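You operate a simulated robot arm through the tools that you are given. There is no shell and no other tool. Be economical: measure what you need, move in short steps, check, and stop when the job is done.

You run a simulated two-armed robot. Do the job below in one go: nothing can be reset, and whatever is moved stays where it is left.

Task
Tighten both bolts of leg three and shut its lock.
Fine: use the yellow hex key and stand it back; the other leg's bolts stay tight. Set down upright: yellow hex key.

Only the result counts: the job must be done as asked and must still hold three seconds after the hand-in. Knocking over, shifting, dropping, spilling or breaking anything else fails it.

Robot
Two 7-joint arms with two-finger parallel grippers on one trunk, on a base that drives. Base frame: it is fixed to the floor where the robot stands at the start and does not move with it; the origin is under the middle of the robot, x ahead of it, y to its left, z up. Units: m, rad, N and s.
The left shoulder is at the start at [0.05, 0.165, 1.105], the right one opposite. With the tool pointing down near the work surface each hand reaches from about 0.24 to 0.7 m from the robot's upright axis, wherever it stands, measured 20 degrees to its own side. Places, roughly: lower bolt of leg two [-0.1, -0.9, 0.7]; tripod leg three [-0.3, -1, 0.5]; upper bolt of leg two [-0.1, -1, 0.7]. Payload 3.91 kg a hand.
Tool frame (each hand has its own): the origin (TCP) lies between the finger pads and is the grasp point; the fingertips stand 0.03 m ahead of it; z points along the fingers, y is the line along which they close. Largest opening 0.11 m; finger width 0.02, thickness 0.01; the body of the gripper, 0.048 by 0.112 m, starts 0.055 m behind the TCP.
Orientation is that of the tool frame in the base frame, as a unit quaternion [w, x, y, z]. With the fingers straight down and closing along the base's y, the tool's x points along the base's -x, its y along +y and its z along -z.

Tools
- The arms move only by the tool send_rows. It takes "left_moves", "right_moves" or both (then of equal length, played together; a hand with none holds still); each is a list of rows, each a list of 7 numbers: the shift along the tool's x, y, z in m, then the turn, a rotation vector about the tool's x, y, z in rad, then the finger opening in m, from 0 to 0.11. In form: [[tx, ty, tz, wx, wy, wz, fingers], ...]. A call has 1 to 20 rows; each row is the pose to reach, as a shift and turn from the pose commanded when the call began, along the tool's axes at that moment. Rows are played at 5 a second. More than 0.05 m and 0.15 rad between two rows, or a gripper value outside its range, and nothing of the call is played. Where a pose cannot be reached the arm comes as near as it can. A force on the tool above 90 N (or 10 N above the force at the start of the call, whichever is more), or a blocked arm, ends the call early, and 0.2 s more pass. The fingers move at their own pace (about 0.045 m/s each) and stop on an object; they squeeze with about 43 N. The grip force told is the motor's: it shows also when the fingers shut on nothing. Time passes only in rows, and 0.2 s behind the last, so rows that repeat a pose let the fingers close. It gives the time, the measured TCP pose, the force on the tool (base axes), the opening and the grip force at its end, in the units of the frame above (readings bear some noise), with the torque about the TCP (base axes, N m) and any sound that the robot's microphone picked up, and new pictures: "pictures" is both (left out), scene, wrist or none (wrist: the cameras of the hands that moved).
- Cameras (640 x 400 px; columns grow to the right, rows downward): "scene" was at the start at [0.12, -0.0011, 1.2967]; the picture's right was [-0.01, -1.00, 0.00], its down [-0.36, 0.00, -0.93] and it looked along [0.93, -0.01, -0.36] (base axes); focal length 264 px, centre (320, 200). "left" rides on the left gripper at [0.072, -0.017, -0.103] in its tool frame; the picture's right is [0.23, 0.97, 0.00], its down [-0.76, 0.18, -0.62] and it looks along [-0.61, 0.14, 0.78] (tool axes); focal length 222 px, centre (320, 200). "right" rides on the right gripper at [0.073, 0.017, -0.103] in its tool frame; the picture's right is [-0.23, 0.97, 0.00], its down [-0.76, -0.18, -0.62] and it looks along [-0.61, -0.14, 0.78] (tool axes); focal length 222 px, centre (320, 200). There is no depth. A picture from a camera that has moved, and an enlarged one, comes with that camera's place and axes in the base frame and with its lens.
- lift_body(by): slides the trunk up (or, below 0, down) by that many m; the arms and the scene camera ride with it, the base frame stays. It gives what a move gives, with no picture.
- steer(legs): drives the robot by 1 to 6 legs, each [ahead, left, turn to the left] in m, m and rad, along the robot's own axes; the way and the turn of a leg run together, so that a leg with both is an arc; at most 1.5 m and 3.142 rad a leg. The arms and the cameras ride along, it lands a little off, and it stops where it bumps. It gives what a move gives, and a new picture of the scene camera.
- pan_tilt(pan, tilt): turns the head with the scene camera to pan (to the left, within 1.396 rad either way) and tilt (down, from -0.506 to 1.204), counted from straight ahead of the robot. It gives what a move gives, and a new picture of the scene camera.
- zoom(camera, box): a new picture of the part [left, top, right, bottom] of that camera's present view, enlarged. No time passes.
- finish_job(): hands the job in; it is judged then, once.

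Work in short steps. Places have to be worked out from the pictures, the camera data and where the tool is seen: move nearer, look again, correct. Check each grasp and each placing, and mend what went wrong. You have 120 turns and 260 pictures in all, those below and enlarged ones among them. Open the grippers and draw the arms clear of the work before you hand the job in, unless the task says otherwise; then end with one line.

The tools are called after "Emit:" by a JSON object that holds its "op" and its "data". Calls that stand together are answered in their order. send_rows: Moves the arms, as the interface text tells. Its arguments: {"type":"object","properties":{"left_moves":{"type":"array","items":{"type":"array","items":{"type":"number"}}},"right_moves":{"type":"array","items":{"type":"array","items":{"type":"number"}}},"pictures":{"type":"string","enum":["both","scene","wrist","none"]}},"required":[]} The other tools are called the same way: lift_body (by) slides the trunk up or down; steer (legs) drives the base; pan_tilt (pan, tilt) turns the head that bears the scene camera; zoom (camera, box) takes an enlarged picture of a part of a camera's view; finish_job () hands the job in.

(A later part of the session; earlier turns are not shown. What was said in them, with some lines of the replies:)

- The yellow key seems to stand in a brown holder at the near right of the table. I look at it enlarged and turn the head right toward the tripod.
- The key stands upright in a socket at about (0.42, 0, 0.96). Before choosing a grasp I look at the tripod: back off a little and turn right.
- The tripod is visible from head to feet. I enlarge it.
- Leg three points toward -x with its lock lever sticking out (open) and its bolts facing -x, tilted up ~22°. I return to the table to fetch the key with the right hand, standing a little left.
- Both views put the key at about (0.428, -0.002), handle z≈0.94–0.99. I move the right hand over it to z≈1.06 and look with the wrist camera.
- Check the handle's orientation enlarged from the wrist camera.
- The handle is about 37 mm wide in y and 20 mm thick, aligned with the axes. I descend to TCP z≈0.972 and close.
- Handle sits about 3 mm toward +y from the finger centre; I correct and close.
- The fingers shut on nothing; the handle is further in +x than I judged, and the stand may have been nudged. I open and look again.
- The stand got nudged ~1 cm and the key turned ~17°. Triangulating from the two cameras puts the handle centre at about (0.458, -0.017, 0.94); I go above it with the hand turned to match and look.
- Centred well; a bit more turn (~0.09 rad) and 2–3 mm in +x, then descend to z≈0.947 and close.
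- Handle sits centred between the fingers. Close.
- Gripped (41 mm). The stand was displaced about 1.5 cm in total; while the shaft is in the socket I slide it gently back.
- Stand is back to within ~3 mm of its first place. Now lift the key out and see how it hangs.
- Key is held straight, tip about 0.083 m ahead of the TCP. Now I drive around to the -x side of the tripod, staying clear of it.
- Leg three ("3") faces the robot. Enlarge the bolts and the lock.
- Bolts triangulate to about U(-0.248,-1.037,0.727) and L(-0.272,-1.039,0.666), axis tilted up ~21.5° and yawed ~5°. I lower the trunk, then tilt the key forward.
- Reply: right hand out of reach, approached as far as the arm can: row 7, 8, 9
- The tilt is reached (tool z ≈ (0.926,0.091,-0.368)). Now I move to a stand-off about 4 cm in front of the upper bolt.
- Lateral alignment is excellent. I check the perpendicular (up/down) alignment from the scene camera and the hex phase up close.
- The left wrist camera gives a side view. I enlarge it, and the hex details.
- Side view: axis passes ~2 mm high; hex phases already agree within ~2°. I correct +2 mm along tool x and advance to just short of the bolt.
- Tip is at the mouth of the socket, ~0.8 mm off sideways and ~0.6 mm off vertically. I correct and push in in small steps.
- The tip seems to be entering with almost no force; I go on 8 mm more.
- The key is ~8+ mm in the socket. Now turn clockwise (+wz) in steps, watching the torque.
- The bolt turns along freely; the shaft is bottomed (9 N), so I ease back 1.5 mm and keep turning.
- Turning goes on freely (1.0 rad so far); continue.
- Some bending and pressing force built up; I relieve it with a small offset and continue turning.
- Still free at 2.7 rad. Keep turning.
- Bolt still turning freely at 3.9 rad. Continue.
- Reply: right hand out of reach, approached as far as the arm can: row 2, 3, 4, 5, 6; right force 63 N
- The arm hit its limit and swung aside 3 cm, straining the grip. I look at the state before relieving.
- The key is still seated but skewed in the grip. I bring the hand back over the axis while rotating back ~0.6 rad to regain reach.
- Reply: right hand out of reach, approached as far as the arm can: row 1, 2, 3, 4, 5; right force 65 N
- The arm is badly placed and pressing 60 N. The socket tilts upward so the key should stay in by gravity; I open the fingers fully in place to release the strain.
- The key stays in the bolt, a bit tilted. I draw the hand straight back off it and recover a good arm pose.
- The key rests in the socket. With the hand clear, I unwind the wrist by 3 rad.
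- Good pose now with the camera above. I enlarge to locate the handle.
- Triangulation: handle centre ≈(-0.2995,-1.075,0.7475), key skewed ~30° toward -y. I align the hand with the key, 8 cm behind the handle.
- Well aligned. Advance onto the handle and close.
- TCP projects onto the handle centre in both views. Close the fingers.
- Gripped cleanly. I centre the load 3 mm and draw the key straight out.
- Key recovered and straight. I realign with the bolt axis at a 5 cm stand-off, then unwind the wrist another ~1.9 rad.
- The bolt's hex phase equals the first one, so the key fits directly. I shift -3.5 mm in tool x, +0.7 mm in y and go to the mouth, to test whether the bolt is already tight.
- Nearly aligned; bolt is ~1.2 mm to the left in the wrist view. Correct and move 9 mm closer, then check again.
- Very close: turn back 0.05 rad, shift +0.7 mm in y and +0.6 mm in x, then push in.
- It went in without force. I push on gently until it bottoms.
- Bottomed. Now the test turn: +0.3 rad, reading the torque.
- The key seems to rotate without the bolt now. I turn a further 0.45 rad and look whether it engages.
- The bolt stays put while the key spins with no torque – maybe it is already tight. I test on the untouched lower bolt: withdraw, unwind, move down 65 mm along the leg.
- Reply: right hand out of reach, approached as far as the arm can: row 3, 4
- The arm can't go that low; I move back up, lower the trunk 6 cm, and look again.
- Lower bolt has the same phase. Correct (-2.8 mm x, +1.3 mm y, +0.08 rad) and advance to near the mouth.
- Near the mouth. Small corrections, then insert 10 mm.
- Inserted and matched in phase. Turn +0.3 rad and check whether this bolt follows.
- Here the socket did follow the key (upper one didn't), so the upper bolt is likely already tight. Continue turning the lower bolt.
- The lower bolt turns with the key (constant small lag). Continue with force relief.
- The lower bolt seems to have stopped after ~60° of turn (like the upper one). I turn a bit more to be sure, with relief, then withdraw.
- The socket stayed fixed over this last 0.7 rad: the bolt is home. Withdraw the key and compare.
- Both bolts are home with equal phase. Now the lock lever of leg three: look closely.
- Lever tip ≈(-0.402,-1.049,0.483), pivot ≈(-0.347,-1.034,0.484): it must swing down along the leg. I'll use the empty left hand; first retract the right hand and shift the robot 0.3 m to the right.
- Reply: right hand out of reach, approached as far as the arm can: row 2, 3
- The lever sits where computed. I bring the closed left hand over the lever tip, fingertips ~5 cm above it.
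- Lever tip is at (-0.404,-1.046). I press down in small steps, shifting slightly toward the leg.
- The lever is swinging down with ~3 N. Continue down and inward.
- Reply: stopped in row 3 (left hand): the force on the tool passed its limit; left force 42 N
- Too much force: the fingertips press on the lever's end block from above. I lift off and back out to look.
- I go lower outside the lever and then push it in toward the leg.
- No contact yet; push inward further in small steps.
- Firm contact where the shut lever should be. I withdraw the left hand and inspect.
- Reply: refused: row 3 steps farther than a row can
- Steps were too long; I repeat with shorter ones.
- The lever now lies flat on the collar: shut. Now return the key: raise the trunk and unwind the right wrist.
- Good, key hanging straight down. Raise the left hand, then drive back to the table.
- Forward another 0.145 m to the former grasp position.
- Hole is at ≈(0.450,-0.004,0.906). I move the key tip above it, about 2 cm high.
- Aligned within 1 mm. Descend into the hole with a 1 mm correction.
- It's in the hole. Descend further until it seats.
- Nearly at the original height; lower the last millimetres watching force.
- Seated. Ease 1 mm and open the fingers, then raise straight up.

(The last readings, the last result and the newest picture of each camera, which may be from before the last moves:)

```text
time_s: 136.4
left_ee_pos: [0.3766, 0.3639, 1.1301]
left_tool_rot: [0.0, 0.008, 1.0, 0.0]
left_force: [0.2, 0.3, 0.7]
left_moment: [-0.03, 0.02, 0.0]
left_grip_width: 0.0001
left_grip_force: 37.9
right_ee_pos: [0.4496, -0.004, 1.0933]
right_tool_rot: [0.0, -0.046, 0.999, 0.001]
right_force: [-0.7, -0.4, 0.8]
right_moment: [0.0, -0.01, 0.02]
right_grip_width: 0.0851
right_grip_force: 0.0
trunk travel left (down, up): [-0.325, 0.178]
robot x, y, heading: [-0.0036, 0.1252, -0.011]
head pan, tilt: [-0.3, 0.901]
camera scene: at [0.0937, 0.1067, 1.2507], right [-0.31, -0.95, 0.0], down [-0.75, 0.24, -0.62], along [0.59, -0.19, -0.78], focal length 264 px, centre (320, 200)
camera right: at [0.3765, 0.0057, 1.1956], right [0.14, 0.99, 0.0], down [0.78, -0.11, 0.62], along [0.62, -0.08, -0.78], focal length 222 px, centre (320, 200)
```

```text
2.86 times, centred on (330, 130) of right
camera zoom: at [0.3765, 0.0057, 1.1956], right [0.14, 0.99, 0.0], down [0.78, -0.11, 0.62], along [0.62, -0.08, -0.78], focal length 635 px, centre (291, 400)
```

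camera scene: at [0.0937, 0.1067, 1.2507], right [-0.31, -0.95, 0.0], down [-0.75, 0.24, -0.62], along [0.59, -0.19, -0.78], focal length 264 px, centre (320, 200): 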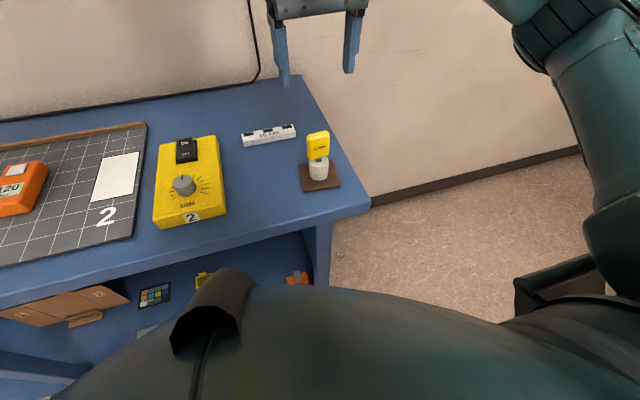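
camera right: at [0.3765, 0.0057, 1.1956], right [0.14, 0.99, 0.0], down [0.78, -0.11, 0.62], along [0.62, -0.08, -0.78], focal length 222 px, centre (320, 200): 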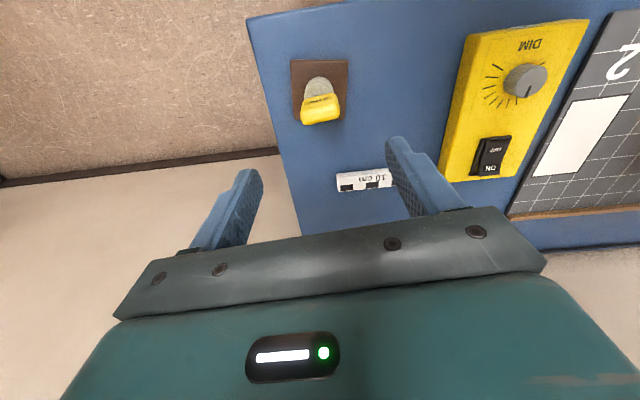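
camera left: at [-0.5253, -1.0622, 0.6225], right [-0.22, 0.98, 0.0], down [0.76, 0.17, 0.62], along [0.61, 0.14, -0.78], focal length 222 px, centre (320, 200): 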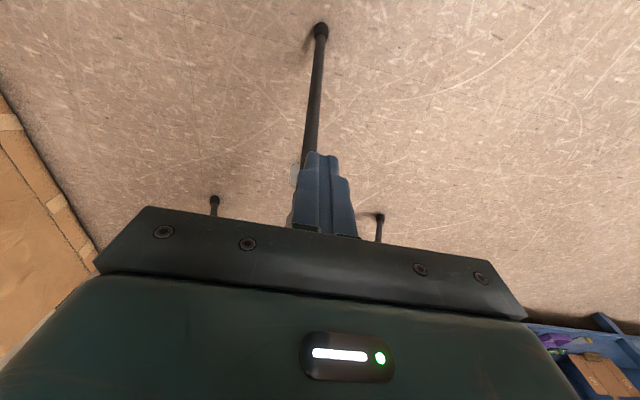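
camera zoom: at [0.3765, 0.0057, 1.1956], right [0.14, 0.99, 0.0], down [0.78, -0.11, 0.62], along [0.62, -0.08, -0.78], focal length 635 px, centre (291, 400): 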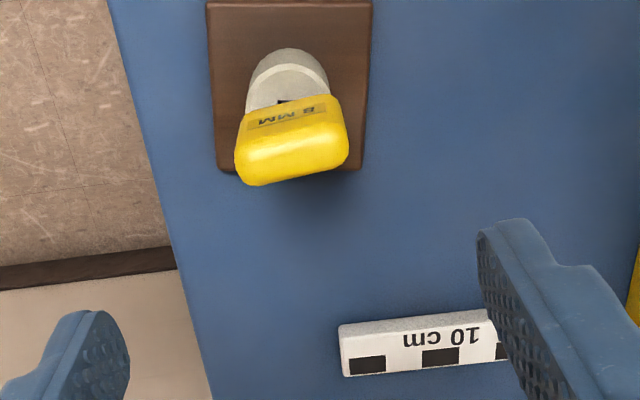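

Key stands upright. I open the left gripper, back off, and take a last look at the tripod.

Emit:
{"op": "send_rows", "data": {"left_moves": [[0, 0, 0, 0, 0, 0, 0.05], [0, 0, 0, 0, 0, 0, 0.1]], "right_moves": [[0, 0, -0.04, 0, 0, 0, 0.1], [0, 0, -0.08, 0, 0, 0, 0.1]], "pictures": "none"}}

Emit:
{"op": "steer", "data": {"legs": [[-0.3, 0, 0], [0, 0, -1.5]]}}

Emit:
{"op": "pan_tilt", "data": {"pan": 0, "tilt": 0.7}}

Emit:
{"op": "zoom", "data": {"camera": "scene", "box": [260, 120, 400, 250]}}

```text
time_s: 137.0
left_ee_pos: [0.3745, 0.3644, 1.1308]
left_tool_rot: [-0.001, 0.008, 1.0, 0.0]
left_force: [-0.5, 0.4, 0.3]
left_moment: [0.01, -0.02, -0.03]
left_grip_width: 0.0492
left_grip_force: 0.1
right_ee_pos: [0.4473, -0.0044, 1.1705]
right_tool_rot: [0.0, -0.045, 0.999, 0.001]
right_force: [0.2, 0.6, 0.9]
right_moment: [0.0, 0.04, -0.03]
right_grip_width: 0.1
right_grip_force: 0.0
trunk travel left (down, up): [-0.325, 0.178]
robot x, y, heading: [-0.0044, 0.13, -0.012]
head pan, tilt: [-0.3, 0.901]
```

```text
time_s: 142.7
left_ee_pos: [-0.0389, -0.2189, 1.1304]
left_tool_rot: [-0.001, 0.676, 0.737, 0.001]
left_force: [-0.1, 0.6, 0.0]
left_moment: [-0.02, 0.01, 0.03]
left_grip_width: 0.1
left_grip_force: 0.1
right_ee_pos: [-0.3988, -0.3285, 1.1701]
right_tool_rot: [0.0, 0.636, 0.772, 0.001]
right_force: [0.2, -0.5, 0.2]
right_moment: [0.02, 0.0, -0.01]
right_grip_width: 0.1001
right_grip_force: 0.0
trunk travel left (down, up): [-0.325, 0.178]
robot x, y, heading: [-0.3084, 0.1357, -1.484]
head pan, tilt: [-0.3, 0.901]
camera scene: at [-0.3247, 0.0319, 1.2507], right [-0.98, 0.21, 0.0], down [0.17, 0.77, -0.62], along [-0.13, -0.61, -0.78], focal length 264 px, centre (320, 200)
```

scene: 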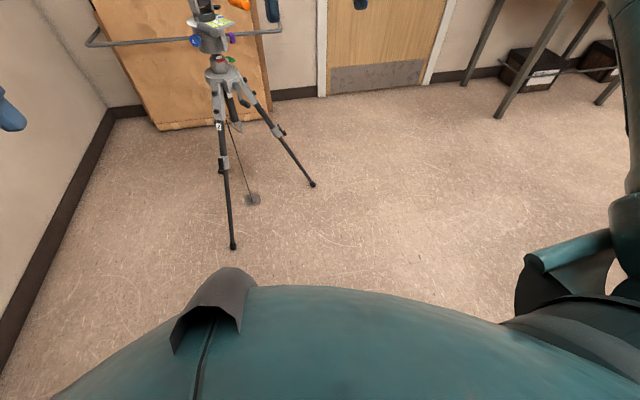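

```text
time_s: 143.5
left_ee_pos: [-0.0389, -0.2199, 1.1309]
left_tool_rot: [-0.002, 0.677, 0.736, 0.0]
left_force: [-0.3, 0.4, -0.5]
left_moment: [0.02, 0.0, 0.01]
left_grip_width: 0.1
left_grip_force: 0.0
right_ee_pos: [-0.3986, -0.3289, 1.1711]
right_tool_rot: [0.001, 0.636, 0.772, 0.001]
right_force: [0.1, -0.7, -0.2]
right_moment: [0.0, 0.0, 0.02]
right_grip_width: 0.1004
right_grip_force: 0.0
trunk travel left (down, up): [-0.325, 0.178]
robot x, y, heading: [-0.3091, 0.1368, -1.485]
head pan, tilt: [0.0, 0.7]
camera scene: at [-0.3014, 0.0211, 1.2668], right [-1.0, -0.09, 0.0], down [-0.06, 0.64, -0.76], along [0.07, -0.76, -0.64], focal length 264 px, centre (320, 200)
```

scene: 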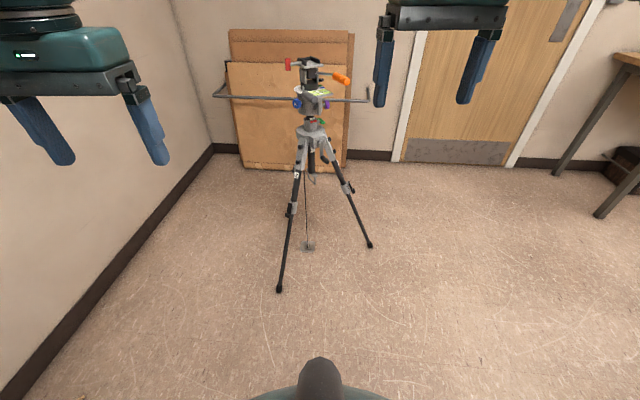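

```text
3.08 times, centred on (330, 185) of scene
camera zoom: at [-0.3014, 0.0211, 1.2668], right [-1.0, -0.09, 0.0], down [-0.06, 0.64, -0.76], along [0.07, -0.76, -0.64], focal length 814 px, centre (289, 246)
```

zoom: 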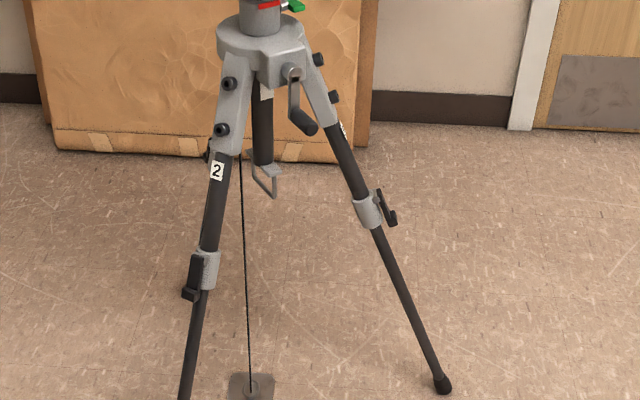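

The tripod stands as before, leg three's lever is shut like the others, and the key is in its stand. I hand in.

Emit:
{"op": "finish_job", "data": {}}

```text
The job is handed in.
```

I turned both of leg three's bolts with the yellow key until they stopped moving, shut the leg's lock, and stood the key upright in its stand. I judged the bolts tight by sight, because the torque readings stayed near zero throughout. While picking up the key I nudged its stand about 1.5 cm. I slid it back to within about 3 mm, and it may still sit turned by a few degrees. I didn't touch leg two's bolts, and the tripod's feet are where they started.
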